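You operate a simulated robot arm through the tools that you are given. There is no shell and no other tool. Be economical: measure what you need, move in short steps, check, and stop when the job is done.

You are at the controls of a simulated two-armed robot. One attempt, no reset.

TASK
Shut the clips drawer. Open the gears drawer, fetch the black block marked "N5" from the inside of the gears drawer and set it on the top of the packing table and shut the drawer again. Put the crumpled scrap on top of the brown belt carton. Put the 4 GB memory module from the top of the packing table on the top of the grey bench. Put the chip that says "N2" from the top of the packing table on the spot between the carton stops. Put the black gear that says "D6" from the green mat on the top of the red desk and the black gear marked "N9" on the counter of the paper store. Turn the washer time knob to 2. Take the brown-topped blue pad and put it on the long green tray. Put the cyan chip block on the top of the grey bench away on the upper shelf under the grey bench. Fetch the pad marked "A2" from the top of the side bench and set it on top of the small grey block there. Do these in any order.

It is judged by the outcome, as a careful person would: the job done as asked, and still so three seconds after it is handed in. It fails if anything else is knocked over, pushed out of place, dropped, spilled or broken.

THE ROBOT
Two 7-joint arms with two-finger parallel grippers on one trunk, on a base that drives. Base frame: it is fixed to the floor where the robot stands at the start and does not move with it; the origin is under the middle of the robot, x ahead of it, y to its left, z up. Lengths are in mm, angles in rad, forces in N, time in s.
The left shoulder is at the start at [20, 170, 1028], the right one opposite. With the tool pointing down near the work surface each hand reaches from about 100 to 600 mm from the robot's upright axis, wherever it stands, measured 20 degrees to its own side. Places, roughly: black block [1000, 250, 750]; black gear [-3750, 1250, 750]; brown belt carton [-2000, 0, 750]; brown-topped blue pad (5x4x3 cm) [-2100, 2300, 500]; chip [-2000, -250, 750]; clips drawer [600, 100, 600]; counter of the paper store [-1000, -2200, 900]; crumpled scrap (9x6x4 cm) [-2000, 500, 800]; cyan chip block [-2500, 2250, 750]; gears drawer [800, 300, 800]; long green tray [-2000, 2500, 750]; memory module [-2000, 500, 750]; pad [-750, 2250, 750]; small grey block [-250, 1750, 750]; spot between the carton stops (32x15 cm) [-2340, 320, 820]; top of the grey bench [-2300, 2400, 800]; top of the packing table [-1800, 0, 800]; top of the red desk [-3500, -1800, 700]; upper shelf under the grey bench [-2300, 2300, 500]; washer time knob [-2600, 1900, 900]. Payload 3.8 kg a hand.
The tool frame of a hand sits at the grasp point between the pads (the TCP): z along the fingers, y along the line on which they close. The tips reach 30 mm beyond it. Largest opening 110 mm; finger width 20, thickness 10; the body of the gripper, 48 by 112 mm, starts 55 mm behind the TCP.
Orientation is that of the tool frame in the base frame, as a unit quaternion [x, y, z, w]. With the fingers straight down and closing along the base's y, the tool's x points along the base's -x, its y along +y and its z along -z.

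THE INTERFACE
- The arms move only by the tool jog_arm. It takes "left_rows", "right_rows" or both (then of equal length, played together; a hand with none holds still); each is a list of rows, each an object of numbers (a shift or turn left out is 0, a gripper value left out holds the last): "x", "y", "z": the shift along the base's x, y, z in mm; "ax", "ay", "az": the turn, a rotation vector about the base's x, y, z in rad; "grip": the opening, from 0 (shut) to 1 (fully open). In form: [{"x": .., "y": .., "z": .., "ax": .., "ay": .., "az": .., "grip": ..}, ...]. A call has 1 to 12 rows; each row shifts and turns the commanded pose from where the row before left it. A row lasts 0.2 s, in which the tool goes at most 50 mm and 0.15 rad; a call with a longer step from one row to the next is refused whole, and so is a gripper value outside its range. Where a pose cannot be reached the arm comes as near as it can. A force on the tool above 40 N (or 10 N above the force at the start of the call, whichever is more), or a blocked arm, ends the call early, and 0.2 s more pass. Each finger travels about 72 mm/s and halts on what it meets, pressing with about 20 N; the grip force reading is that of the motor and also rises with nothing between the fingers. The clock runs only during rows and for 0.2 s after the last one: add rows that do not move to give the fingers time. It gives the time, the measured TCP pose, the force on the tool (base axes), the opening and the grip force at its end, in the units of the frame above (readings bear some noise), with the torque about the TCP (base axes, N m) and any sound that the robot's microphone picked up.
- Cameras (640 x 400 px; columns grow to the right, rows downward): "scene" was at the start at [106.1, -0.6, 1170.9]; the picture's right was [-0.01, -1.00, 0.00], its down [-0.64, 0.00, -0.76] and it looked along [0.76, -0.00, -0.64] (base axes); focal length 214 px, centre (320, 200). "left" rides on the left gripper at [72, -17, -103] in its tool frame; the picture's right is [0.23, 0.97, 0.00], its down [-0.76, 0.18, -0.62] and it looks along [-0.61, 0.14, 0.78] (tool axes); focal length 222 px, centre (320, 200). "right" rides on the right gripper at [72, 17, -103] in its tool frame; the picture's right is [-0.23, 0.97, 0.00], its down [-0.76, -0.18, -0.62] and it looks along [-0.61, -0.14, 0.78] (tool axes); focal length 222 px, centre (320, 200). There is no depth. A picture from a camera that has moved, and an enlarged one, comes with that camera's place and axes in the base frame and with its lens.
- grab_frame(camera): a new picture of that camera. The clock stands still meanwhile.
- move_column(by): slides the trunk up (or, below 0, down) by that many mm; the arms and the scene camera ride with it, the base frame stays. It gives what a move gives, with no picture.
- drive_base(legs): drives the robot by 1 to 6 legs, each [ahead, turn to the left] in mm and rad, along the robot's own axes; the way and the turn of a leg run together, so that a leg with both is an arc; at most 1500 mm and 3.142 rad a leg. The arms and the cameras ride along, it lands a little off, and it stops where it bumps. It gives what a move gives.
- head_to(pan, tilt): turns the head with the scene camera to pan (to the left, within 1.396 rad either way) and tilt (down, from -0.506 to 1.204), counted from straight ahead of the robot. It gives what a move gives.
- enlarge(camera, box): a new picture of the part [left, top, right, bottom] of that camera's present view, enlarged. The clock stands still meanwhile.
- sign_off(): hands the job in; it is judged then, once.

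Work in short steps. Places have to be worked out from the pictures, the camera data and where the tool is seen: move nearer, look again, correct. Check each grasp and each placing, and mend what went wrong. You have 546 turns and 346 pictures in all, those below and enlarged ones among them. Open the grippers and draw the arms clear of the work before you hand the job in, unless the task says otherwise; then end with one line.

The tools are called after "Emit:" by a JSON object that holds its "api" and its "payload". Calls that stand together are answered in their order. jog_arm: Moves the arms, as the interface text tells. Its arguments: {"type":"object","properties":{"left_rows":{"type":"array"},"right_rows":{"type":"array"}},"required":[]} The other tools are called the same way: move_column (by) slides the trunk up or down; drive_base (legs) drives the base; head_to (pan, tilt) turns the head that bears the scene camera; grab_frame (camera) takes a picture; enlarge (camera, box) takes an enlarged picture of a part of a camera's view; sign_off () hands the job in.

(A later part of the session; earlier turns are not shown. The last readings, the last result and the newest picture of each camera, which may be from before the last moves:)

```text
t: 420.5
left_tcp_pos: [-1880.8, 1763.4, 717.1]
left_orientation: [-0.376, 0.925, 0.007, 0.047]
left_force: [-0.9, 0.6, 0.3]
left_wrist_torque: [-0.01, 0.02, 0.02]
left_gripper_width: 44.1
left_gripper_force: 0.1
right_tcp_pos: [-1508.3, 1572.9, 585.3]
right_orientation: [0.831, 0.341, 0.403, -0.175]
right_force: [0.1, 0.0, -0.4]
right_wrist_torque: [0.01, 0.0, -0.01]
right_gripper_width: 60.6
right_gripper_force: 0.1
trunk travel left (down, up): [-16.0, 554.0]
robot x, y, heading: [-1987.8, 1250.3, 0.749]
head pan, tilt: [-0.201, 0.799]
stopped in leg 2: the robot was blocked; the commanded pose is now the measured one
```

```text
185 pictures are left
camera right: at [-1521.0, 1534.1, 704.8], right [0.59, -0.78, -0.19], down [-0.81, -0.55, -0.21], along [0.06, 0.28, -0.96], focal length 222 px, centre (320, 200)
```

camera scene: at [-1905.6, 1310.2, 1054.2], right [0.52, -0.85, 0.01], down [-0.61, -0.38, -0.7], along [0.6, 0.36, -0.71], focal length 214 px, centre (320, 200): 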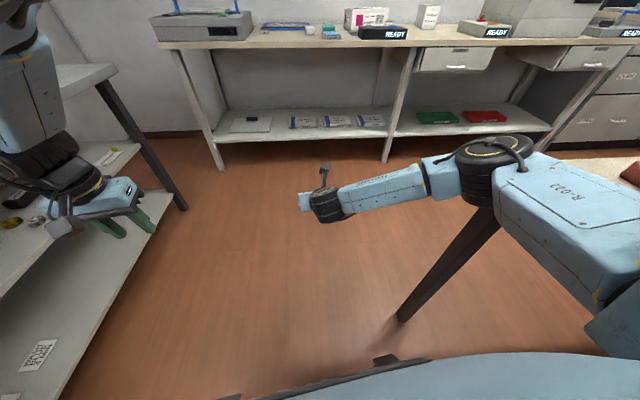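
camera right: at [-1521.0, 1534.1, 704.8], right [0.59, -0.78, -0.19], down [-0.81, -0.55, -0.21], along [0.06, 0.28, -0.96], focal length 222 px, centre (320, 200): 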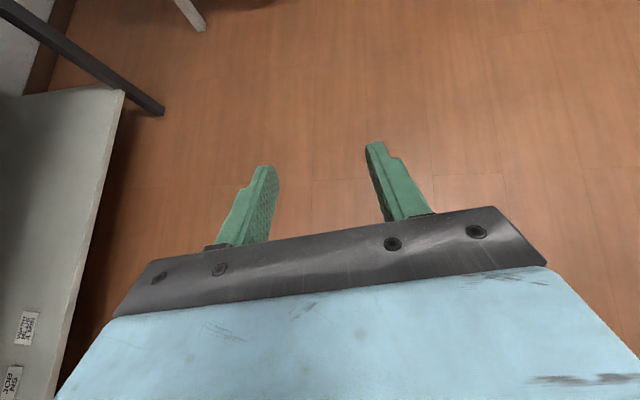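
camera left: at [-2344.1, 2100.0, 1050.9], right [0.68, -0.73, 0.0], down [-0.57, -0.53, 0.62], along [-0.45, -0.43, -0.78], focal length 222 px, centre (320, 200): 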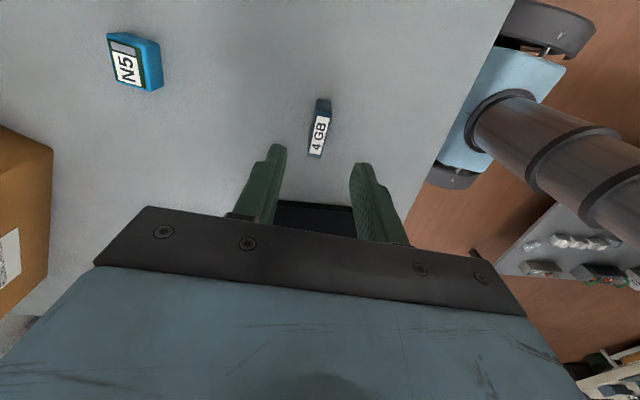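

The right elbow bumped a table leg while turning. I'll turn back left, then raise the trunk before maneuvering.

Emit:
{"api": "drive_base", "payload": {"legs": [[0, 0.6]]}}

Emit:
{"api": "grab_frame", "payload": {"camera": "scene"}}

```text
t: 422.5
left_tcp_pos: [-2183.5, 1733.2, 718.1]
left_orientation: [-0.632, 0.773, 0.021, 0.039]
left_force: [0.2, 0.6, 0.1]
left_wrist_torque: [0.01, 0.0, -0.02]
left_gripper_width: 43.9
left_gripper_force: 0.1
right_tcp_pos: [-1766.3, 1785.1, 579.4]
right_orientation: [0.697, 0.57, 0.33, -0.284]
right_force: [-0.4, -0.1, -0.7]
right_wrist_torque: [-0.03, -0.04, -0.01]
right_gripper_width: 60.4
right_gripper_force: 0.1
trunk travel left (down, up): [-16.0, 554.0]
robot x, y, heading: [-1980.4, 1250.8, 1.347]
head pan, tilt: [-0.201, 0.799]
```

```text
184 pictures are left
camera scene: at [-1946.1, 1345.0, 1054.0], right [0.91, -0.41, 0.0], down [-0.3, -0.65, -0.7], along [0.29, 0.64, -0.72], focal length 214 px, centre (320, 200)
```

scene: 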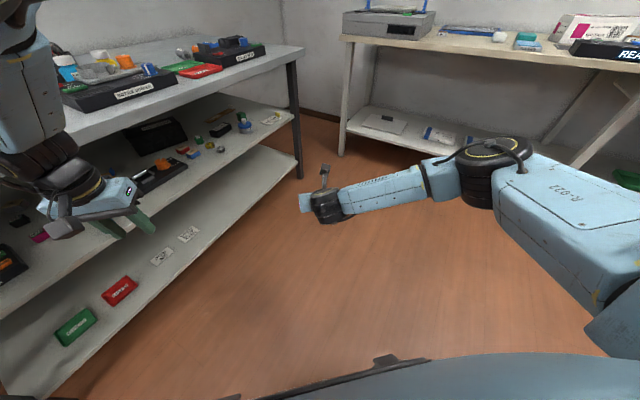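

Clear again. Raising the trunk 280 mm so the elbow passes above table height, then completing the sidestep.

Emit:
{"api": "move_column", "payload": {"by": 280}}

Emit:
{"api": "drive_base", "payload": {"legs": [[0, -0.717], [390, 0], [0, 1.571]]}}

Emit:
{"api": "grab_frame", "payload": {"camera": "scene"}}

```text
t: 425.3
left_tcp_pos: [-2183.1, 1733.6, 997.4]
left_orientation: [-0.633, 0.773, 0.022, 0.039]
left_force: [-0.3, 0.5, 0.4]
left_wrist_torque: [-0.02, 0.01, -0.04]
left_gripper_width: 44.1
left_gripper_force: 0.0
right_tcp_pos: [-1766.8, 1783.6, 859.4]
right_orientation: [0.697, 0.569, 0.331, -0.284]
right_force: [0.3, 0.4, -0.6]
right_wrist_torque: [0.0, 0.01, 0.04]
right_gripper_width: 60.7
right_gripper_force: 0.2
trunk travel left (down, up): [-296.0, 274.0]
robot x, y, heading: [-1984.7, 1248.8, 1.348]
head pan, tilt: [-0.201, 0.799]
```

```text
t: 433.5
left_tcp_pos: [-2164.8, 1650.5, 997.6]
left_orientation: [0.896, -0.443, -0.035, -0.026]
left_force: [0.7, 0.2, 0.4]
left_wrist_torque: [0.01, -0.03, -0.05]
left_gripper_width: 43.8
left_gripper_force: 0.0
right_tcp_pos: [-1928.4, 1996.7, 860.5]
right_orientation: [0.398, 0.807, 0.183, -0.395]
right_force: [-0.3, -0.1, 0.1]
right_wrist_torque: [0.01, -0.05, 0.01]
right_gripper_width: 60.5
right_gripper_force: 0.1
trunk travel left (down, up): [-296.0, 274.0]
robot x, y, heading: [-1668.9, 1480.5, 2.199]
head pan, tilt: [-0.201, 0.799]
```

```text
183 pictures are left
camera scene: at [-1715.9, 1573.5, 1334.0], right [0.91, 0.42, 0.0], down [0.3, -0.65, -0.7], along [-0.29, 0.63, -0.72], focal length 214 px, centre (320, 200)
```

scene: 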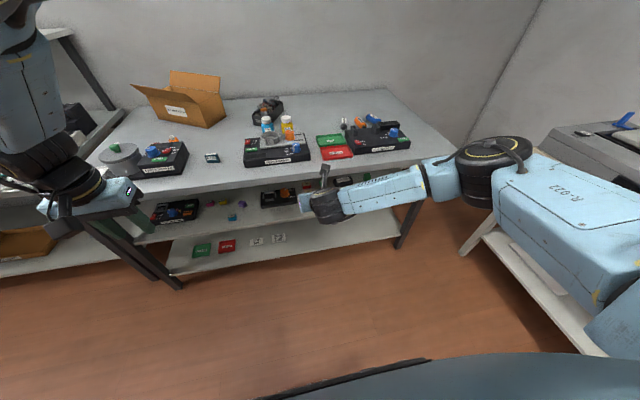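

Positioned in front of the pads' section. Lowering the trunk again and looking at the shelf with the right camera.

Emit:
{"api": "move_column", "payload": {"by": -270}}

Emit:
{"api": "grab_frame", "payload": {"camera": "scene"}}

Emit:
{"api": "grab_frame", "payload": {"camera": "right"}}

```text
t: 436.2
left_tcp_pos: [-2163.9, 1650.8, 727.2]
left_orientation: [0.896, -0.442, -0.035, -0.027]
left_force: [0.3, -0.8, -0.5]
left_wrist_torque: [-0.02, 0.0, 0.03]
left_gripper_width: 44.2
left_gripper_force: 0.1
right_tcp_pos: [-1928.3, 1998.3, 588.7]
right_orientation: [0.398, 0.807, 0.183, -0.395]
right_force: [-0.6, 0.7, 0.2]
right_wrist_torque: [0.0, -0.01, -0.02]
right_gripper_width: 60.7
right_gripper_force: 0.1
trunk travel left (down, up): [-26.0, 544.0]
robot x, y, heading: [-1669.2, 1484.6, 2.203]
head pan, tilt: [-0.201, 0.799]
```

```text
182 pictures are left
camera scene: at [-1715.8, 1573.6, 1064.1], right [0.91, 0.42, 0.0], down [0.3, -0.65, -0.7], along [-0.29, 0.63, -0.72], focal length 214 px, centre (320, 200)
```

scene: 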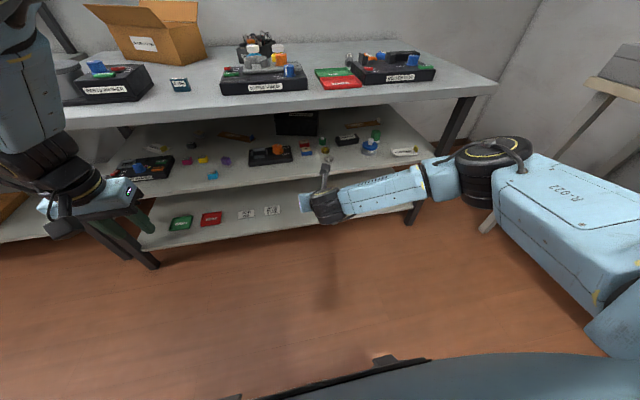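

```text
181 pictures are left
camera right: at [-1891.6, 1981.6, 709.7], right [0.85, 0.49, -0.2], down [0.45, -0.87, -0.21], along [-0.27, 0.09, -0.96], focal length 222 px, centre (320, 200)
```

right: 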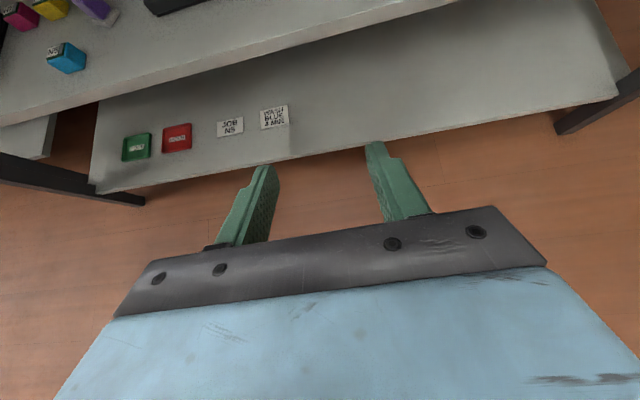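

I'll enlarge the shelf in the scene view.

Emit:
{"api": "enlarge", "payload": {"camera": "scene", "box": [230, 100, 430, 225]}}

```text
3.20 times, centred on (330, 162) of scene
camera zoom: at [-1715.8, 1573.6, 1064.1], right [0.91, 0.42, 0.0], down [0.3, -0.65, -0.7], along [-0.29, 0.63, -0.72], focal length 686 px, centre (288, 320)
```

zoom: 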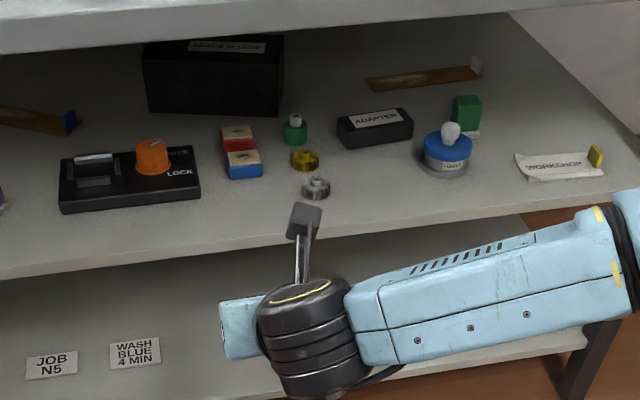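

The blue pad with the tan/brown top is at about [-2120, 2303] on the upper shelf, in front of a red one. I'll drive 220 mm forward, and tilt the tool a bit more level (+0.2).

Emit:
{"api": "drive_base", "payload": {"legs": [[220, 0]]}}

Emit:
{"api": "jog_arm", "payload": {"right_rows": [{"az": -0.05, "z": -5, "grip": 0.7}, {"ax": 0.081, "ay": 0.059, "z": -5}, {"ax": 0.081, "ay": 0.059, "z": -5}, {"z": -10}, {}]}}

Emit:
{"api": "grab_frame", "payload": {"camera": "right"}}

Emit:
{"api": "grab_frame", "payload": {"camera": "scene"}}

```text
t: 437.9
left_tcp_pos: [-2292.6, 1828.0, 727.2]
left_orientation: [0.896, -0.443, -0.036, -0.026]
left_force: [0.4, -0.2, 0.3]
left_wrist_torque: [0.0, -0.06, 0.05]
left_gripper_width: 43.8
left_gripper_force: 0.1
right_tcp_pos: [-2055.4, 2175.2, 588.0]
right_orientation: [0.399, 0.806, 0.184, -0.395]
right_force: [0.8, 0.3, 0.1]
right_wrist_torque: [0.05, -0.01, -0.02]
right_gripper_width: 60.8
right_gripper_force: 0.0
trunk travel left (down, up): [-26.0, 544.0]
robot x, y, heading: [-1800.0, 1659.6, 2.197]
head pan, tilt: [-0.201, 0.799]
```

```text
t: 439.1
left_tcp_pos: [-2290.7, 1828.6, 726.8]
left_orientation: [0.896, -0.443, -0.036, -0.027]
left_force: [-0.8, 0.4, 0.0]
left_wrist_torque: [-0.03, -0.02, 0.02]
left_gripper_width: 44.0
left_gripper_force: 0.1
right_tcp_pos: [-2077.0, 2167.6, 577.4]
right_orientation: [0.399, 0.754, 0.233, -0.466]
right_force: [0.0, -0.2, 0.1]
right_wrist_torque: [-0.02, 0.01, 0.01]
right_gripper_width: 76.8
right_gripper_force: 0.1
right hand out of reach, approached as far as the arm can: row 3, 4
trunk travel left (down, up): [-26.0, 544.0]
robot x, y, heading: [-1799.3, 1663.4, 2.2]
head pan, tilt: [-0.201, 0.799]
```

```text
179 pictures are left
camera right: at [-2027.5, 2129.6, 688.6], right [0.85, 0.47, -0.22], down [0.36, -0.85, -0.39], along [-0.37, 0.25, -0.89], focal length 222 px, centre (320, 200)
```

right: 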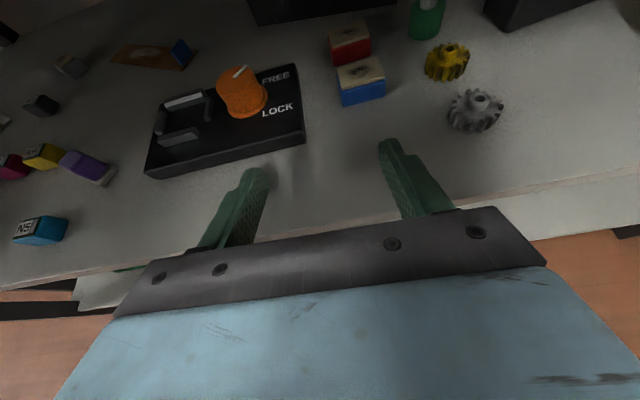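

```text
178 pictures are left
camera scene: at [-1844.0, 1750.3, 1064.0], right [0.91, 0.41, 0.0], down [0.3, -0.65, -0.7], along [-0.29, 0.63, -0.72], focal length 214 px, centre (320, 200)
```

scene: 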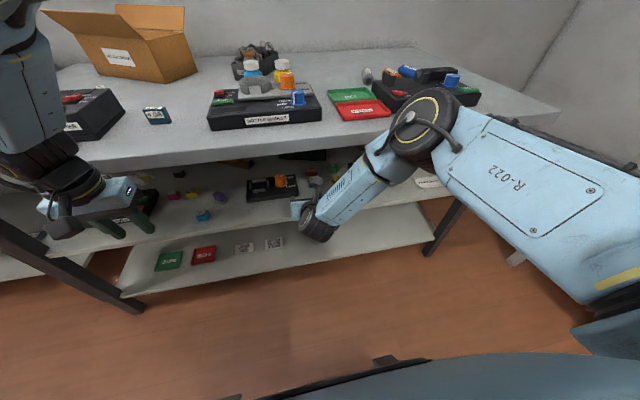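

The pad is at about [-2119, 2310]. I'll first shift right about 45 mm to line up, then check.

Emit:
{"api": "jog_arm", "payload": {"right_rows": [{"x": 12, "y": 9}, {"x": 12, "y": 9}, {}]}}

Emit:
{"api": "grab_frame", "payload": {"camera": "right"}}

```text
t: 439.9
left_tcp_pos: [-2292.1, 1828.1, 727.8]
left_orientation: [0.895, -0.443, -0.036, -0.027]
left_force: [-0.2, 0.5, 1.0]
left_wrist_torque: [0.01, -0.01, -0.02]
left_gripper_width: 44.1
left_gripper_force: 0.1
right_tcp_pos: [-2071.9, 2178.4, 589.7]
right_orientation: [0.4, 0.754, 0.234, -0.465]
right_force: [-0.2, -0.2, -0.2]
right_wrist_torque: [-0.01, -0.03, -0.02]
right_gripper_width: 76.9
right_gripper_force: 0.1
right hand out of reach, approached as far as the arm can: row 1, 2
trunk travel left (down, up): [-26.0, 544.0]
robot x, y, heading: [-1798.3, 1658.6, 2.198]
head pan, tilt: [-0.201, 0.799]
```

```text
177 pictures are left
camera right: at [-2023.1, 2140.5, 701.1], right [0.86, 0.47, -0.22], down [0.36, -0.85, -0.39], along [-0.37, 0.25, -0.9], focal length 222 px, centre (320, 200)
```

right: 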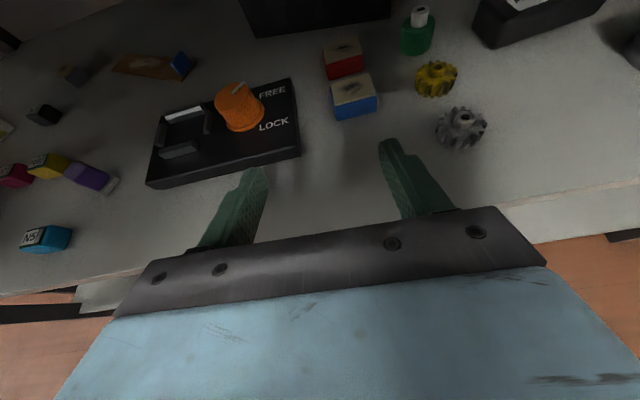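

Too level a tilt hits the wrist limits here. I'll revert to about 0.9 rad tilt and realign.

Emit:
{"api": "jog_arm", "payload": {"right_rows": [{"ax": -0.081, "ay": -0.059}, {"ax": -0.081, "ay": -0.059}, {}]}}

```text
t: 440.7
left_tcp_pos: [-2292.2, 1829.1, 726.8]
left_orientation: [0.895, -0.443, -0.035, -0.027]
left_force: [0.0, -0.3, 0.1]
left_wrist_torque: [-0.03, 0.0, -0.01]
left_gripper_width: 43.8
left_gripper_force: 0.1
right_tcp_pos: [-2072.1, 2178.5, 588.9]
right_orientation: [0.42, 0.797, 0.193, -0.389]
right_force: [0.5, 0.2, -1.1]
right_wrist_torque: [0.01, -0.01, 0.02]
right_gripper_width: 76.8
right_gripper_force: 0.1
trunk travel left (down, up): [-26.0, 544.0]
robot x, y, heading: [-1798.3, 1660.4, 2.204]
head pan, tilt: [-0.201, 0.799]
```

Now shifting 40 mm right and lowering to z 560, then checking.

Emit:
{"api": "jog_arm", "payload": {"right_rows": [{"x": 16, "y": 12, "z": -10}, {"x": 16, "y": 12, "z": -10}, {"x": -12, "y": 16, "z": -5}, {"x": -12, "y": 16, "z": -5}, {}]}}

Emit:
{"api": "grab_frame", "payload": {"camera": "right"}}

Emit:
{"api": "grab_frame", "payload": {"camera": "scene"}}

```text
t: 441.9
left_tcp_pos: [-2292.8, 1828.1, 727.7]
left_orientation: [0.896, -0.443, -0.036, -0.026]
left_force: [-0.3, -0.1, 0.0]
left_wrist_torque: [-0.01, 0.04, 0.0]
left_gripper_width: 43.9
left_gripper_force: 0.0
right_tcp_pos: [-2063.9, 2233.8, 560.4]
right_orientation: [0.42, 0.797, 0.193, -0.39]
right_force: [0.5, -0.9, 0.1]
right_wrist_torque: [0.01, 0.0, -0.01]
right_gripper_width: 77.0
right_gripper_force: 0.0
trunk travel left (down, up): [-26.0, 544.0]
robot x, y, heading: [-1793.3, 1660.5, 2.198]
head pan, tilt: [-0.201, 0.799]
```

```text
176 pictures are left
camera right: at [-2027.5, 2215.6, 680.7], right [0.88, 0.44, -0.2], down [0.4, -0.89, -0.21], along [-0.27, 0.1, -0.96], focal length 222 px, centre (320, 200)
```

right: 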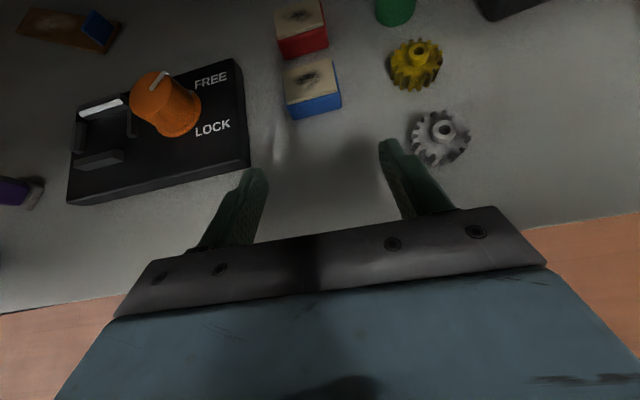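

```text
175 pictures are left
camera scene: at [-1844.0, 1750.3, 1064.0], right [0.91, 0.41, 0.0], down [0.3, -0.65, -0.7], along [-0.29, 0.63, -0.72], focal length 214 px, centre (320, 200)
```

scene: 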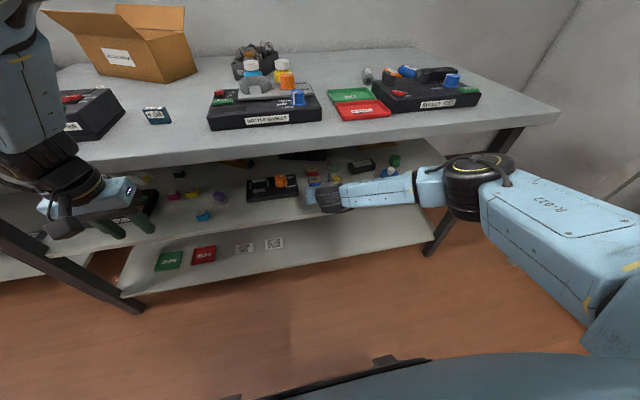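

Aligned laterally. I'll narrow the opening slightly, lower to z 531, and advance 80 mm onto the pad.

Emit:
{"api": "jog_arm", "payload": {"right_rows": [{"grip": 0.66, "z": -15}, {"z": -14}, {"x": -12, "y": 16}, {"x": -12, "y": 16}, {"x": -12, "y": 17}, {}]}}

Emit:
{"api": "grab_frame", "payload": {"camera": "right"}}

```text
t: 443.3
left_tcp_pos: [-2292.9, 1828.4, 726.3]
left_orientation: [0.895, -0.444, -0.035, -0.027]
left_force: [-0.1, -0.8, -0.5]
left_wrist_torque: [0.01, -0.05, -0.01]
left_gripper_width: 44.0
left_gripper_force: 0.0
right_tcp_pos: [-2100.4, 2282.2, 531.1]
right_orientation: [0.419, 0.797, 0.192, -0.389]
right_force: [-0.1, -0.6, -0.2]
right_wrist_torque: [-0.02, -0.03, -0.01]
right_gripper_width: 72.7
right_gripper_force: 0.1
trunk travel left (down, up): [-26.0, 544.0]
robot x, y, heading: [-1795.4, 1660.4, 2.199]
head pan, tilt: [-0.201, 0.799]
```

```text
174 pictures are left
camera right: at [-2063.4, 2264.3, 651.1], right [0.88, 0.44, -0.2], down [0.4, -0.89, -0.21], along [-0.27, 0.1, -0.96], focal length 222 px, centre (320, 200)
```

right: 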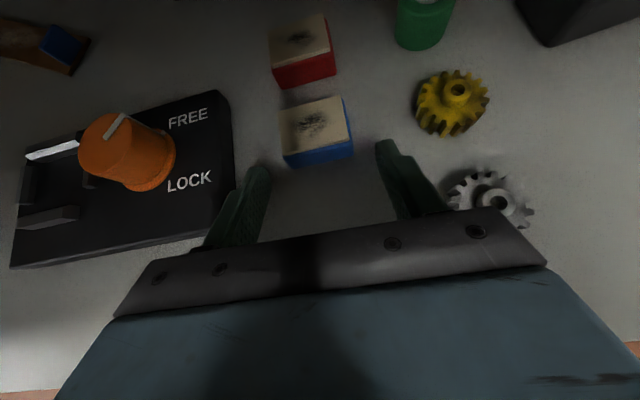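

Advancing another 24 mm to bring the pad between the fingertips.

Emit:
{"api": "jog_arm", "payload": {"right_rows": [{"x": -7, "y": 10}, {"x": -7, "y": 10}, {}]}}

Emit:
{"api": "grab_frame", "payload": {"camera": "right"}}

```text
t: 444.1
left_tcp_pos: [-2292.7, 1829.1, 727.0]
left_orientation: [0.896, -0.443, -0.036, -0.026]
left_force: [-0.9, -0.9, 0.0]
left_wrist_torque: [0.03, 0.02, 0.01]
left_gripper_width: 44.1
left_gripper_force: 0.1
right_tcp_pos: [-2114.6, 2301.5, 532.3]
right_orientation: [0.419, 0.797, 0.193, -0.39]
right_force: [0.1, 0.3, -0.1]
right_wrist_torque: [0.02, -0.01, -0.01]
right_gripper_width: 72.8
right_gripper_force: 0.1
trunk travel left (down, up): [-26.0, 544.0]
robot x, y, heading: [-1795.7, 1660.8, 2.205]
head pan, tilt: [-0.201, 0.799]
```

```text
173 pictures are left
camera right: at [-2077.5, 2283.9, 651.7], right [0.88, 0.44, -0.2], down [0.4, -0.89, -0.21], along [-0.27, 0.1, -0.96], focal length 222 px, centre (320, 200)
```

right: 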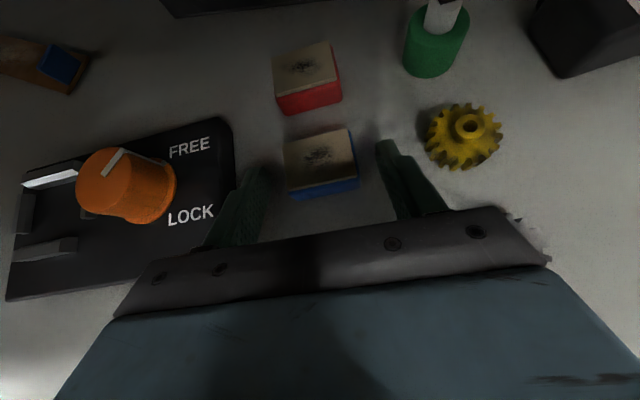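

The pad is well between the fingers. Closing.

Emit:
{"api": "jog_arm", "payload": {"right_rows": [{"grip": 0.2, "z": -1}, {}, {}, {}, {"z": 6}, {"z": 8}, {}]}}

Emit:
{"api": "grab_frame", "payload": {"camera": "right"}}

```text
t: 445.7
left_tcp_pos: [-2292.4, 1827.1, 728.5]
left_orientation: [0.896, -0.443, -0.036, -0.026]
left_force: [0.8, 0.2, -1.2]
left_wrist_torque: [0.03, 0.01, -0.01]
left_gripper_width: 44.3
left_gripper_force: 0.0
right_tcp_pos: [-2114.8, 2302.2, 545.1]
right_orientation: [0.42, 0.797, 0.194, -0.389]
right_force: [-0.3, -0.1, 0.5]
right_wrist_torque: [0.0, -0.03, 0.04]
right_gripper_width: 46.8
right_gripper_force: 19.9
trunk travel left (down, up): [-26.0, 544.0]
robot x, y, heading: [-1799.2, 1659.3, 2.2]
head pan, tilt: [-0.201, 0.799]
```

```text
172 pictures are left
camera right: at [-2078.1, 2284.1, 664.5], right [0.88, 0.44, -0.2], down [0.4, -0.89, -0.21], along [-0.27, 0.1, -0.96], focal length 222 px, centre (320, 200)
```

right: 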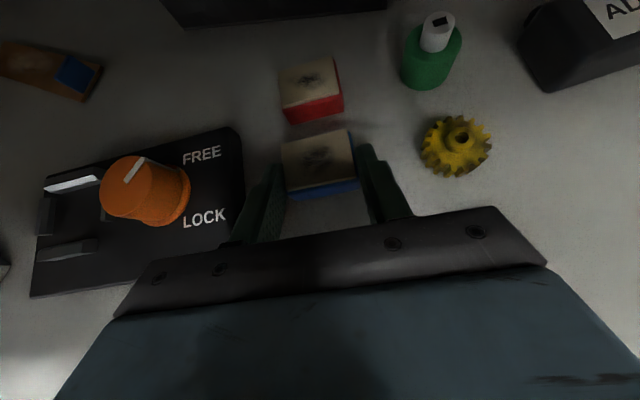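

Held (47 mm). Raising 35 mm more, then backing straight out and raising the trunk.

Emit:
{"api": "jog_arm", "payload": {"right_rows": [{"z": 15}, {"z": 15}, {}]}}

Emit:
{"api": "drive_base", "payload": {"legs": [[-330, 0]]}}

Emit:
{"api": "move_column", "payload": {"by": 400}}

Emit:
{"api": "grab_frame", "payload": {"camera": "right"}}

Emit:
{"api": "grab_frame", "payload": {"camera": "scene"}}

```text
t: 446.5
left_tcp_pos: [-2292.1, 1828.1, 728.8]
left_orientation: [0.896, -0.443, -0.035, -0.026]
left_force: [0.1, 1.1, 0.1]
left_wrist_torque: [0.0, -0.01, -0.01]
left_gripper_width: 43.9
left_gripper_force: 0.0
right_tcp_pos: [-2114.0, 2301.5, 573.9]
right_orientation: [0.42, 0.796, 0.193, -0.39]
right_force: [1.1, -0.5, -0.4]
right_wrist_torque: [-0.02, 0.0, -0.02]
right_gripper_width: 47.2
right_gripper_force: 19.7
trunk travel left (down, up): [-26.0, 544.0]
robot x, y, heading: [-1797.2, 1662.2, 2.201]
head pan, tilt: [-0.201, 0.799]
```

```text
t: 448.7
left_tcp_pos: [-2097.6, 1560.1, 727.7]
left_orientation: [0.896, -0.442, -0.036, -0.026]
left_force: [0.5, 0.8, 0.3]
left_wrist_torque: [-0.01, 0.0, 0.03]
left_gripper_width: 43.9
left_gripper_force: 0.0
right_tcp_pos: [-1920.5, 2033.3, 573.8]
right_orientation: [0.419, 0.797, 0.193, -0.39]
right_force: [0.4, -0.1, -1.0]
right_wrist_torque: [-0.05, -0.01, 0.02]
right_gripper_width: 47.1
right_gripper_force: 19.9
trunk travel left (down, up): [-26.0, 544.0]
robot x, y, heading: [-1602.8, 1389.4, 2.199]
head pan, tilt: [-0.201, 0.799]
```

```text
t: 452.5
left_tcp_pos: [-2097.9, 1559.6, 1128.1]
left_orientation: [0.896, -0.442, -0.035, -0.026]
left_force: [0.1, -0.7, -0.5]
left_wrist_torque: [0.0, 0.02, 0.01]
left_gripper_width: 44.2
left_gripper_force: 0.0
right_tcp_pos: [-1922.3, 2034.8, 973.0]
right_orientation: [0.419, 0.797, 0.193, -0.39]
right_force: [-0.1, -0.2, -0.1]
right_wrist_torque: [0.0, -0.01, -0.01]
right_gripper_width: 47.1
right_gripper_force: 19.9
trunk travel left (down, up): [-426.0, 144.0]
robot x, y, heading: [-1609.4, 1391.7, 2.198]
head pan, tilt: [-0.201, 0.799]
```

```text
171 pictures are left
camera right: at [-1883.8, 2016.3, 1093.8], right [0.87, 0.44, -0.2], down [0.4, -0.89, -0.21], along [-0.27, 0.1, -0.96], focal length 222 px, centre (320, 200)
```

right: 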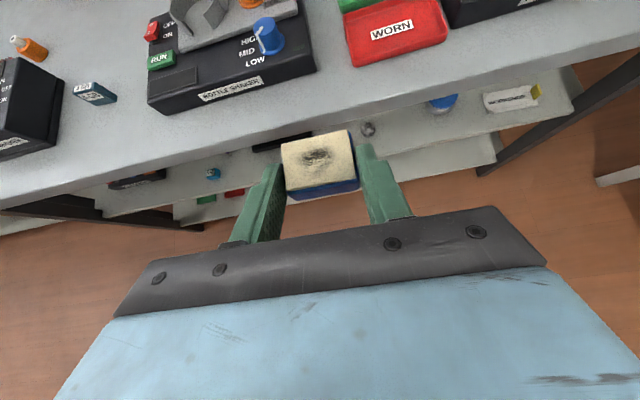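

```text
170 pictures are left
camera scene: at [-1649.8, 1482.7, 1463.9], right [0.91, 0.41, 0.0], down [0.3, -0.65, -0.7], along [-0.29, 0.63, -0.72], focal length 214 px, centre (320, 200)
```

scene: 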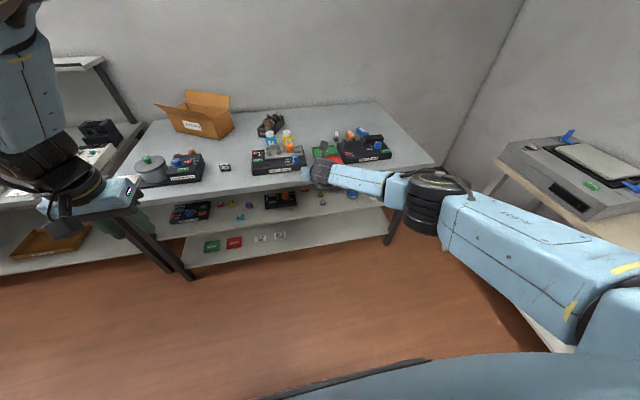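

The held pad's top looks cream/tan in bright light. I'll enlarge to check it, since the task says brown-topped.

Emit:
{"api": "enlarge", "payload": {"camera": "right", "box": [250, 110, 410, 220]}}

Emit:
{"api": "enlarge", "payload": {"camera": "scene", "box": [240, 90, 440, 220]}}

```text
3.64 times, centred on (330, 165) of right
camera zoom: at [-1883.8, 2016.3, 1093.8], right [0.87, 0.44, -0.2], down [0.4, -0.89, -0.21], along [-0.27, 0.1, -0.96], focal length 808 px, centre (284, 327)
```

zoom: 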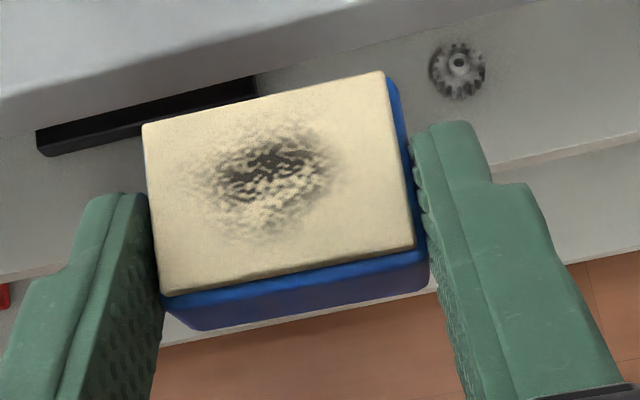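

```text
3.08 times, centred on (340, 155) of scene
camera zoom: at [-1649.8, 1482.7, 1463.9], right [0.91, 0.41, 0.0], down [0.3, -0.65, -0.7], along [-0.29, 0.63, -0.72], focal length 660 px, centre (258, 338)
```

zoom: 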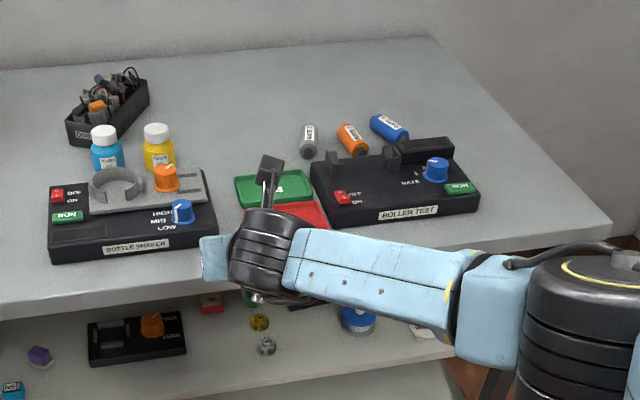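

It's the only blue pad and matches the stated location and size, so this is it. The long green "OK" tray is centred near [-2033, 2377]. I'll drive 290 mm in and shift the arm right.

Emit:
{"api": "drive_base", "payload": {"legs": [[290, 0]]}}

Emit:
{"api": "jog_arm", "payload": {"right_rows": [{"x": 22, "y": 16}, {"x": 22, "y": 16}, {"x": 22, "y": 16}, {"x": 22, "y": 16}, {}]}}

Emit:
{"api": "grab_frame", "payload": {"camera": "right"}}

Emit:
{"api": "grab_frame", "payload": {"camera": "scene"}}

```text
t: 454.5
left_tcp_pos: [-2267.9, 1794.1, 1128.2]
left_orientation: [0.896, -0.442, -0.036, -0.026]
left_force: [-0.4, 0.7, 0.7]
left_wrist_torque: [0.02, -0.01, -0.04]
left_gripper_width: 43.8
left_gripper_force: 0.0
right_tcp_pos: [-2091.2, 2268.1, 973.8]
right_orientation: [0.419, 0.797, 0.192, -0.39]
right_force: [-0.2, 0.3, 0.2]
right_wrist_torque: [-0.03, 0.01, 0.01]
right_gripper_width: 46.7
right_gripper_force: 19.9
trunk travel left (down, up): [-426.0, 144.0]
robot x, y, heading: [-1773.6, 1625.6, 2.197]
head pan, tilt: [-0.201, 0.799]
```

```text
t: 455.7
left_tcp_pos: [-2269.2, 1793.5, 1127.5]
left_orientation: [0.896, -0.442, -0.036, -0.027]
left_force: [-0.2, 0.6, 0.2]
left_wrist_torque: [0.02, -0.01, 0.0]
left_gripper_width: 43.8
left_gripper_force: 0.0
right_tcp_pos: [-2002.9, 2330.3, 974.2]
right_orientation: [0.418, 0.797, 0.192, -0.391]
right_force: [0.4, -0.5, 0.0]
right_wrist_torque: [-0.01, -0.01, 0.02]
right_gripper_width: 47.2
right_gripper_force: 20.3
trunk travel left (down, up): [-426.0, 144.0]
robot x, y, heading: [-1775.0, 1625.5, 2.196]
head pan, tilt: [-0.201, 0.799]
```

```text
167 pictures are left
camera right: at [-1965.5, 2313.3, 1094.3], right [0.87, 0.44, -0.2], down [0.41, -0.89, -0.21], along [-0.27, 0.1, -0.96], focal length 222 px, centre (320, 200)
```

right: 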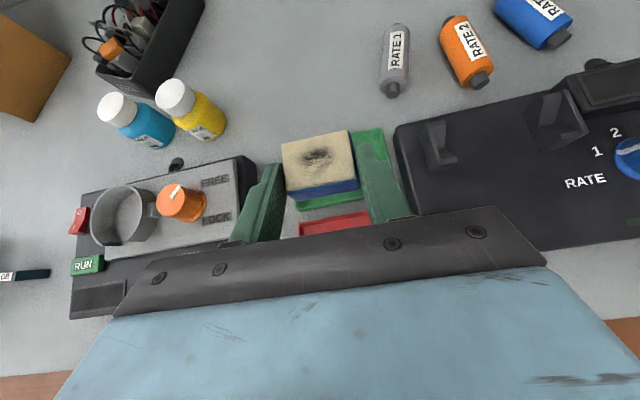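

```text
166 pictures are left
camera scene: at [-1820.0, 1715.8, 1464.0], right [0.91, 0.42, 0.0], down [0.3, -0.65, -0.7], along [-0.29, 0.63, -0.72], focal length 214 px, centre (320, 200)
```

scene: 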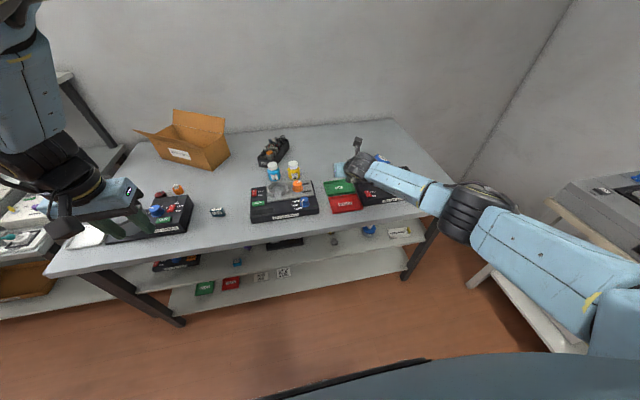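

The pad is nearly above the tray. I'll centre it (+49 mm forward) and descend to z 880.

Emit:
{"api": "jog_arm", "payload": {"right_rows": [{"x": -12, "y": 22}, {"x": -12, "y": 22}, {"z": -30}, {"z": -30}, {"z": -32}, {}]}}

Emit:
{"api": "grab_frame", "payload": {"camera": "right"}}

Emit:
{"api": "enlarge", "payload": {"camera": "scene", "box": [290, 120, 430, 230]}}

```text
t: 457.1
left_tcp_pos: [-2268.7, 1794.0, 1127.0]
left_orientation: [0.895, -0.443, -0.036, -0.027]
left_force: [0.3, 0.8, -0.1]
left_wrist_torque: [-0.01, 0.01, 0.0]
left_gripper_width: 44.0
left_gripper_force: 0.0
right_tcp_pos: [-1988.3, 2335.9, 888.3]
right_orientation: [0.419, 0.797, 0.192, -0.39]
right_force: [0.7, 0.1, -0.2]
right_wrist_torque: [-0.01, 0.01, 0.03]
right_gripper_width: 46.9
right_gripper_force: 20.0
right hand out of reach, approached as far as the arm can: row 2, 3, 4, 5
trunk travel left (down, up): [-426.0, 144.0]
robot x, y, heading: [-1776.0, 1622.1, 2.196]
head pan, tilt: [-0.201, 0.799]
```

```text
165 pictures are left
camera right: at [-1952.3, 2318.1, 1007.5], right [0.87, 0.44, -0.2], down [0.41, -0.89, -0.21], along [-0.27, 0.1, -0.96], focal length 222 px, centre (320, 200)
```

right: 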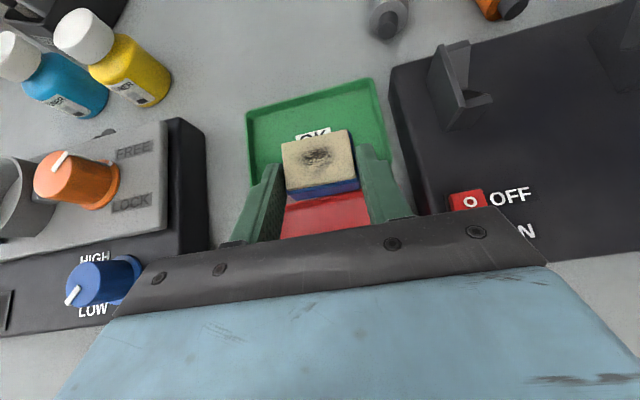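

```text
3.64 times, centred on (360, 175) of scene
camera zoom: at [-1819.7, 1716.1, 1464.0], right [0.91, 0.42, 0.0], down [0.3, -0.65, -0.7], along [-0.29, 0.63, -0.72], focal length 780 px, centre (174, 291)
```

zoom: 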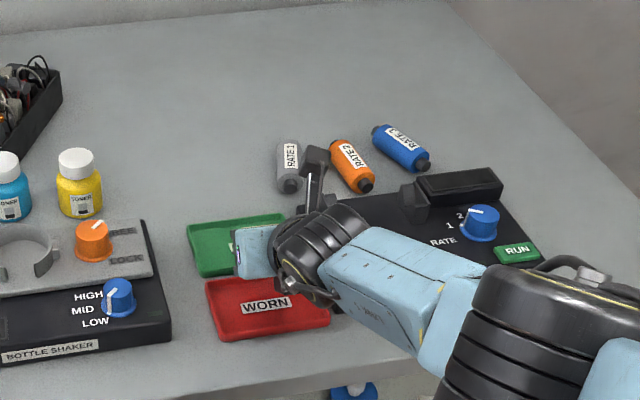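

The arm is at its forward limit, so I'll drive the base 57 mm forward to centre the pad over the tray.

Emit:
{"api": "drive_base", "payload": {"legs": [[57, 0]]}}

Emit:
{"api": "grab_frame", "payload": {"camera": "right"}}

```text
t: 458.1
left_tcp_pos: [-2302.2, 1840.8, 1127.1]
left_orientation: [0.896, -0.442, -0.035, -0.026]
left_force: [0.5, 0.9, -0.1]
left_wrist_torque: [-0.01, 0.0, 0.04]
left_gripper_width: 44.0
left_gripper_force: 0.0
right_tcp_pos: [-2021.1, 2382.7, 887.3]
right_orientation: [0.419, 0.797, 0.193, -0.39]
right_force: [0.0, 0.6, -0.4]
right_wrist_torque: [0.0, 0.0, -0.01]
right_gripper_width: 46.9
right_gripper_force: 20.2
trunk travel left (down, up): [-426.0, 144.0]
robot x, y, heading: [-1805.5, 1671.2, 2.197]
head pan, tilt: [-0.201, 0.799]
```

```text
163 pictures are left
camera right: at [-1985.2, 2364.9, 1006.7], right [0.88, 0.44, -0.2], down [0.4, -0.89, -0.2], along [-0.27, 0.1, -0.96], focal length 222 px, centre (320, 200)
```

right: 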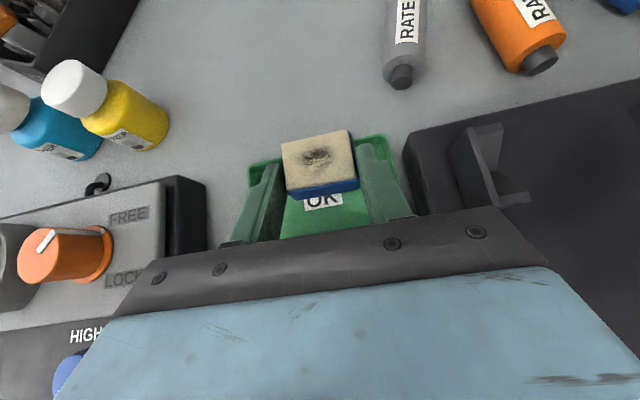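

Projected straight down, the pad lands on the tray's centre. I'll lower with the trunk in steps.

Emit:
{"api": "move_column", "payload": {"by": -22}}

Emit:
{"api": "move_column", "payload": {"by": -6}}

Emit:
{"api": "grab_frame", "payload": {"camera": "right"}}

```text
t: 458.8
left_tcp_pos: [-2300.9, 1838.1, 1105.7]
left_orientation: [0.896, -0.442, -0.036, -0.027]
left_force: [0.6, -0.7, 0.8]
left_wrist_torque: [-0.01, 0.02, 0.0]
left_gripper_width: 43.8
left_gripper_force: 0.1
right_tcp_pos: [-2021.1, 2382.1, 867.1]
right_orientation: [0.419, 0.797, 0.193, -0.39]
right_force: [0.4, -0.3, 0.1]
right_wrist_torque: [0.01, 0.02, 0.02]
right_gripper_width: 47.0
right_gripper_force: 19.0
trunk travel left (down, up): [-404.0, 166.0]
robot x, y, heading: [-1805.5, 1667.9, 2.202]
head pan, tilt: [-0.201, 0.799]
```

```text
t: 459.3
left_tcp_pos: [-2301.1, 1839.8, 1099.9]
left_orientation: [0.896, -0.442, -0.035, -0.026]
left_force: [0.3, 0.1, 0.0]
left_wrist_torque: [0.02, -0.02, 0.0]
left_gripper_width: 44.1
left_gripper_force: 0.1
right_tcp_pos: [-2021.7, 2381.8, 859.2]
right_orientation: [0.418, 0.796, 0.193, -0.391]
right_force: [0.0, -0.3, -0.6]
right_wrist_torque: [0.02, 0.03, 0.03]
right_gripper_width: 46.9
right_gripper_force: 19.4
trunk travel left (down, up): [-398.0, 172.0]
robot x, y, heading: [-1805.0, 1669.7, 2.192]
head pan, tilt: [-0.201, 0.799]
```

```text
162 pictures are left
camera right: at [-1984.5, 2363.7, 979.7], right [0.88, 0.44, -0.2], down [0.4, -0.89, -0.21], along [-0.27, 0.1, -0.96], focal length 222 px, centre (320, 200)
```

right: 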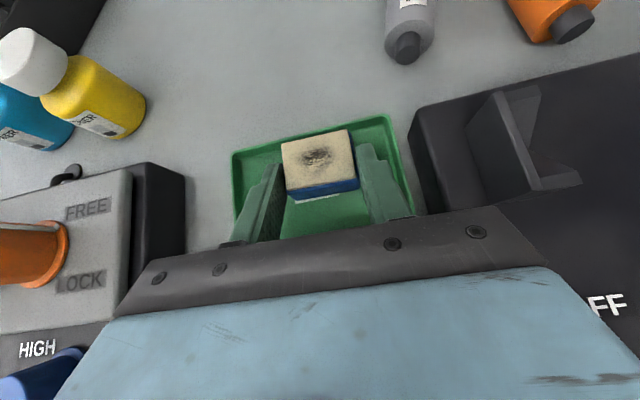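

Emit:
{"api": "move_column", "payload": {"by": -4}}

Emit:
{"api": "move_column", "payload": {"by": -3}}

```text
t: 459.8
left_tcp_pos: [-2301.9, 1839.7, 1095.5]
left_orientation: [0.896, -0.442, -0.036, -0.026]
left_force: [0.1, -0.4, 0.2]
left_wrist_torque: [0.0, -0.02, 0.0]
left_gripper_width: 44.0
left_gripper_force: 0.0
right_tcp_pos: [-2020.3, 2382.2, 855.6]
right_orientation: [0.419, 0.797, 0.193, -0.391]
right_force: [0.5, 0.5, 0.9]
right_wrist_torque: [0.05, -0.02, 0.01]
right_gripper_width: 46.9
right_gripper_force: 20.5
trunk travel left (down, up): [-394.0, 176.0]
robot x, y, heading: [-1809.5, 1671.0, 2.202]
head pan, tilt: [-0.201, 0.799]
```

```text
t: 460.4
left_tcp_pos: [-2300.3, 1839.0, 1093.1]
left_orientation: [0.896, -0.442, -0.036, -0.028]
left_force: [-0.6, -0.1, 0.4]
left_wrist_torque: [0.03, -0.05, 0.0]
left_gripper_width: 44.1
left_gripper_force: 0.1
right_tcp_pos: [-2021.9, 2381.5, 854.1]
right_orientation: [0.419, 0.796, 0.194, -0.391]
right_force: [1.4, -0.6, 10.6]
right_wrist_torque: [0.3, -0.15, -0.01]
right_gripper_width: 46.9
right_gripper_force: 19.9
trunk travel left (down, up): [-391.0, 179.0]
robot x, y, heading: [-1810.8, 1671.5, 2.199]
head pan, tilt: [-0.201, 0.799]
```

Contact at z 854. Releasing, then lifting with the trunk and checking.

Emit:
{"api": "jog_arm", "payload": {"right_rows": [{"grip": 0.5}, {}, {"grip": 0.56}, {}]}}

Emit:
{"api": "move_column", "payload": {"by": 100}}

Emit:
{"api": "grab_frame", "payload": {"camera": "right"}}

```text
t: 461.4
left_tcp_pos: [-2302.0, 1839.7, 1093.9]
left_orientation: [0.896, -0.443, -0.036, -0.026]
left_force: [0.0, 0.2, 0.3]
left_wrist_torque: [0.0, 0.06, -0.03]
left_gripper_width: 44.0
left_gripper_force: 0.1
right_tcp_pos: [-2020.1, 2380.5, 852.4]
right_orientation: [0.419, 0.797, 0.192, -0.39]
right_force: [-0.6, 0.7, 0.3]
right_wrist_torque: [-0.01, 0.01, -0.01]
right_gripper_width: 61.6
right_gripper_force: 0.1
trunk travel left (down, up): [-391.0, 179.0]
robot x, y, heading: [-1809.4, 1668.3, 2.199]
head pan, tilt: [-0.201, 0.799]
```

```text
t: 462.7
left_tcp_pos: [-2301.3, 1839.1, 1191.7]
left_orientation: [0.896, -0.443, -0.036, -0.027]
left_force: [-0.5, -0.1, 0.2]
left_wrist_torque: [-0.02, -0.02, -0.05]
left_gripper_width: 44.0
left_gripper_force: 0.0
right_tcp_pos: [-2021.8, 2382.0, 952.3]
right_orientation: [0.419, 0.797, 0.192, -0.389]
right_force: [0.6, -0.1, 0.1]
right_wrist_torque: [0.0, 0.02, 0.03]
right_gripper_width: 61.5
right_gripper_force: 0.1
trunk travel left (down, up): [-491.0, 79.0]
robot x, y, heading: [-1805.7, 1670.7, 2.198]
head pan, tilt: [-0.201, 0.799]
```

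```text
161 pictures are left
camera right: at [-1984.5, 2363.9, 1072.3], right [0.88, 0.44, -0.2], down [0.4, -0.89, -0.21], along [-0.27, 0.1, -0.96], focal length 222 px, centre (320, 200)
```

right: 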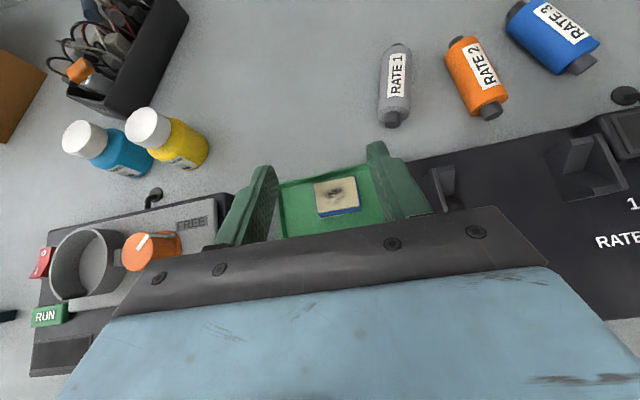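

The pad sits in the green tray. Next, the washer knob. I'll back off and return the right tool to pointing down, tucked in.

Emit:
{"api": "drive_base", "payload": {"legs": [[-320, 0]]}}

Emit:
{"api": "jog_arm", "payload": {"right_rows": [{"ax": -0.121, "ay": -0.088, "x": 18, "y": -25}, {"ax": -0.121, "ay": -0.088, "x": 18, "y": -25}, {"ax": -0.121, "ay": -0.088, "x": 18, "y": -25}, {"ax": -0.121, "ay": -0.088, "x": 18, "y": -25}, {"ax": -0.121, "ay": -0.088, "x": 18, "y": -25}, {"ax": -0.121, "ay": -0.088, "x": 18, "y": -25}, {"az": 0.15}, {"az": 0.15}, {"az": 0.15}, {"az": 0.15}, {"az": 0.15}, {"az": 0.15}]}}

Emit:
{"api": "jog_arm", "payload": {"right_rows": [{"az": 0.15}, {"az": 0.15}, {"az": 0.15}, {"az": 0.15}, {"az": 0.15}, {"az": 0.15}, {"az": 0.15}, {"az": 0.15}, {"az": 0.15}, {"az": 0.15}, {"az": 0.15}, {"az": 0.15}]}}

Emit:
{"api": "grab_frame", "payload": {"camera": "scene"}}

```text
t: 464.8
left_tcp_pos: [-2115.3, 1582.7, 1192.8]
left_orientation: [0.896, -0.441, -0.035, -0.026]
left_force: [-0.7, 0.3, -0.5]
left_wrist_torque: [0.05, 0.02, -0.05]
left_gripper_width: 43.9
left_gripper_force: 0.0
right_tcp_pos: [-1835.6, 2126.4, 952.5]
right_orientation: [0.419, 0.797, 0.193, -0.391]
right_force: [-0.1, -0.5, -0.2]
right_wrist_torque: [0.0, 0.02, 0.01]
right_gripper_width: 61.8
right_gripper_force: 0.1
trunk travel left (down, up): [-491.0, 79.0]
robot x, y, heading: [-1625.0, 1413.8, 2.203]
head pan, tilt: [-0.201, 0.799]
```

```text
t: 467.4
left_tcp_pos: [-2115.7, 1584.0, 1192.4]
left_orientation: [0.896, -0.442, -0.036, -0.027]
left_force: [0.4, 0.2, 0.7]
left_wrist_torque: [0.0, -0.01, -0.02]
left_gripper_width: 43.9
left_gripper_force: 0.0
right_tcp_pos: [-1727.9, 1976.3, 952.6]
right_orientation: [0.032, 0.999, 0.0, -0.002]
right_force: [-0.2, -0.5, 0.8]
right_wrist_torque: [0.0, -0.01, -0.02]
right_gripper_width: 61.6
right_gripper_force: 0.1
trunk travel left (down, up): [-491.0, 79.0]
robot x, y, heading: [-1618.9, 1415.2, 2.202]
head pan, tilt: [-0.201, 0.799]
```

```text
t: 470.0
left_tcp_pos: [-2114.2, 1583.2, 1191.6]
left_orientation: [0.896, -0.443, -0.035, -0.025]
left_force: [0.8, 0.3, 0.8]
left_wrist_torque: [0.0, -0.01, -0.01]
left_gripper_width: 43.9
left_gripper_force: 0.0
right_tcp_pos: [-1727.2, 1976.0, 953.7]
right_orientation: [0.762, -0.647, 0.002, 0.001]
right_force: [0.1, -0.9, -0.6]
right_wrist_torque: [0.01, -0.01, 0.0]
right_gripper_width: 61.7
right_gripper_force: 0.0
trunk travel left (down, up): [-491.0, 79.0]
robot x, y, heading: [-1621.4, 1417.7, 2.2]
head pan, tilt: [-0.201, 0.799]
```

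```text
160 pictures are left
camera scene: at [-1666.8, 1505.9, 1529.0], right [0.91, 0.42, 0.0], down [0.3, -0.65, -0.7], along [-0.29, 0.63, -0.72], focal length 214 px, centre (320, 200)
```

scene: 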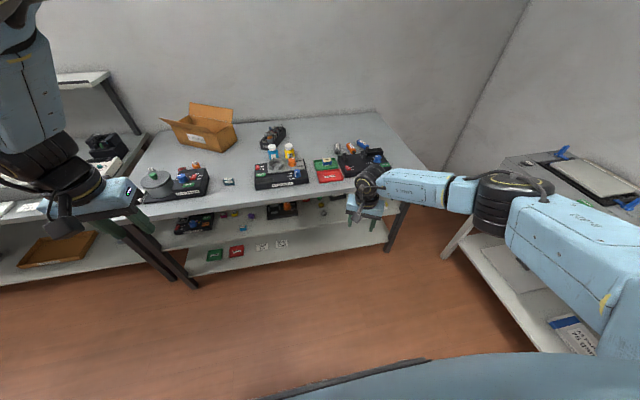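

Right tool is pointing down again. I'll tuck it in, then drive along to the washer's section.

Emit:
{"api": "jog_arm", "payload": {"right_rows": [{"x": 26, "y": -36}, {"x": 26, "y": -36}, {"x": 26, "y": -36}, {"x": 26, "y": -36}, {}]}}

Emit:
{"api": "drive_base", "payload": {"legs": [[170, 0], [0, 1.571], [620, 0], [0, -1.571]]}}

Emit:
{"api": "grab_frame", "payload": {"camera": "scene"}}

```text
t: 471.2
left_tcp_pos: [-2115.7, 1583.9, 1192.2]
left_orientation: [0.896, -0.442, -0.035, -0.027]
left_force: [0.5, 0.4, 0.0]
left_wrist_torque: [-0.03, 0.03, 0.03]
left_gripper_width: 44.1
left_gripper_force: 0.0
right_tcp_pos: [-1624.3, 1831.6, 952.3]
right_orientation: [0.762, -0.648, 0.002, 0.001]
right_force: [0.5, -0.7, 0.4]
right_wrist_torque: [0.01, -0.01, 0.02]
right_gripper_width: 61.5
right_gripper_force: 0.0
trunk travel left (down, up): [-491.0, 79.0]
robot x, y, heading: [-1622.7, 1411.9, 2.204]
head pan, tilt: [-0.201, 0.799]
```

```text
t: 483.4
left_tcp_pos: [-2719.1, 1355.4, 1193.2]
left_orientation: [0.893, -0.448, -0.036, -0.026]
left_force: [-0.2, -0.1, 0.1]
left_wrist_torque: [-0.02, -0.01, -0.02]
left_gripper_width: 44.0
left_gripper_force: 0.1
right_tcp_pos: [-2223.9, 1600.8, 953.4]
right_orientation: [0.758, -0.652, 0.001, 0.002]
right_force: [0.3, -0.3, -0.6]
right_wrist_torque: [0.0, -0.02, 0.02]
right_gripper_width: 61.8
right_gripper_force: 0.0
trunk travel left (down, up): [-491.0, 79.0]
robot x, y, heading: [-2222.5, 1183.3, 2.196]
head pan, tilt: [-0.201, 0.799]
```

```text
159 pictures are left
camera scene: at [-2271.1, 1275.4, 1529.0], right [0.91, 0.41, 0.0], down [0.29, -0.66, -0.7], along [-0.28, 0.64, -0.72], focal length 214 px, centre (320, 200)
```

scene: 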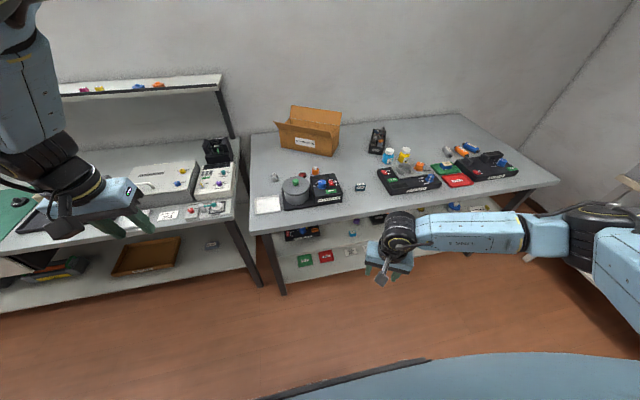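

Washer straight ahead. Enlarging the knob and scale.

Emit:
{"api": "enlarge", "payload": {"camera": "scene", "box": [270, 160, 360, 220]}}

```text
6.67 times, centred on (315, 190) of scene
camera zoom: at [-2271.1, 1275.4, 1529.0], right [0.91, 0.41, 0.0], down [0.29, -0.66, -0.7], along [-0.28, 0.64, -0.72], focal length 1430 px, centre (353, 267)
```

zoom: 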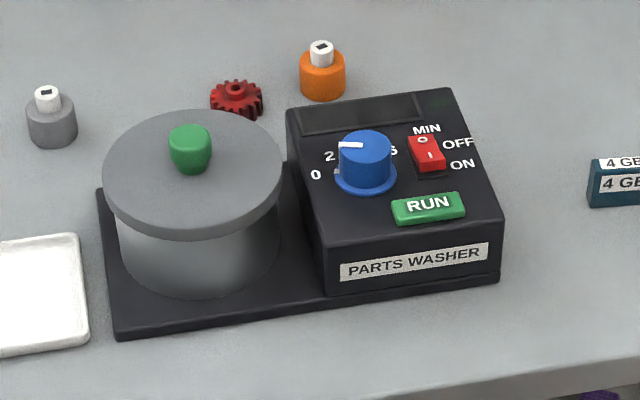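

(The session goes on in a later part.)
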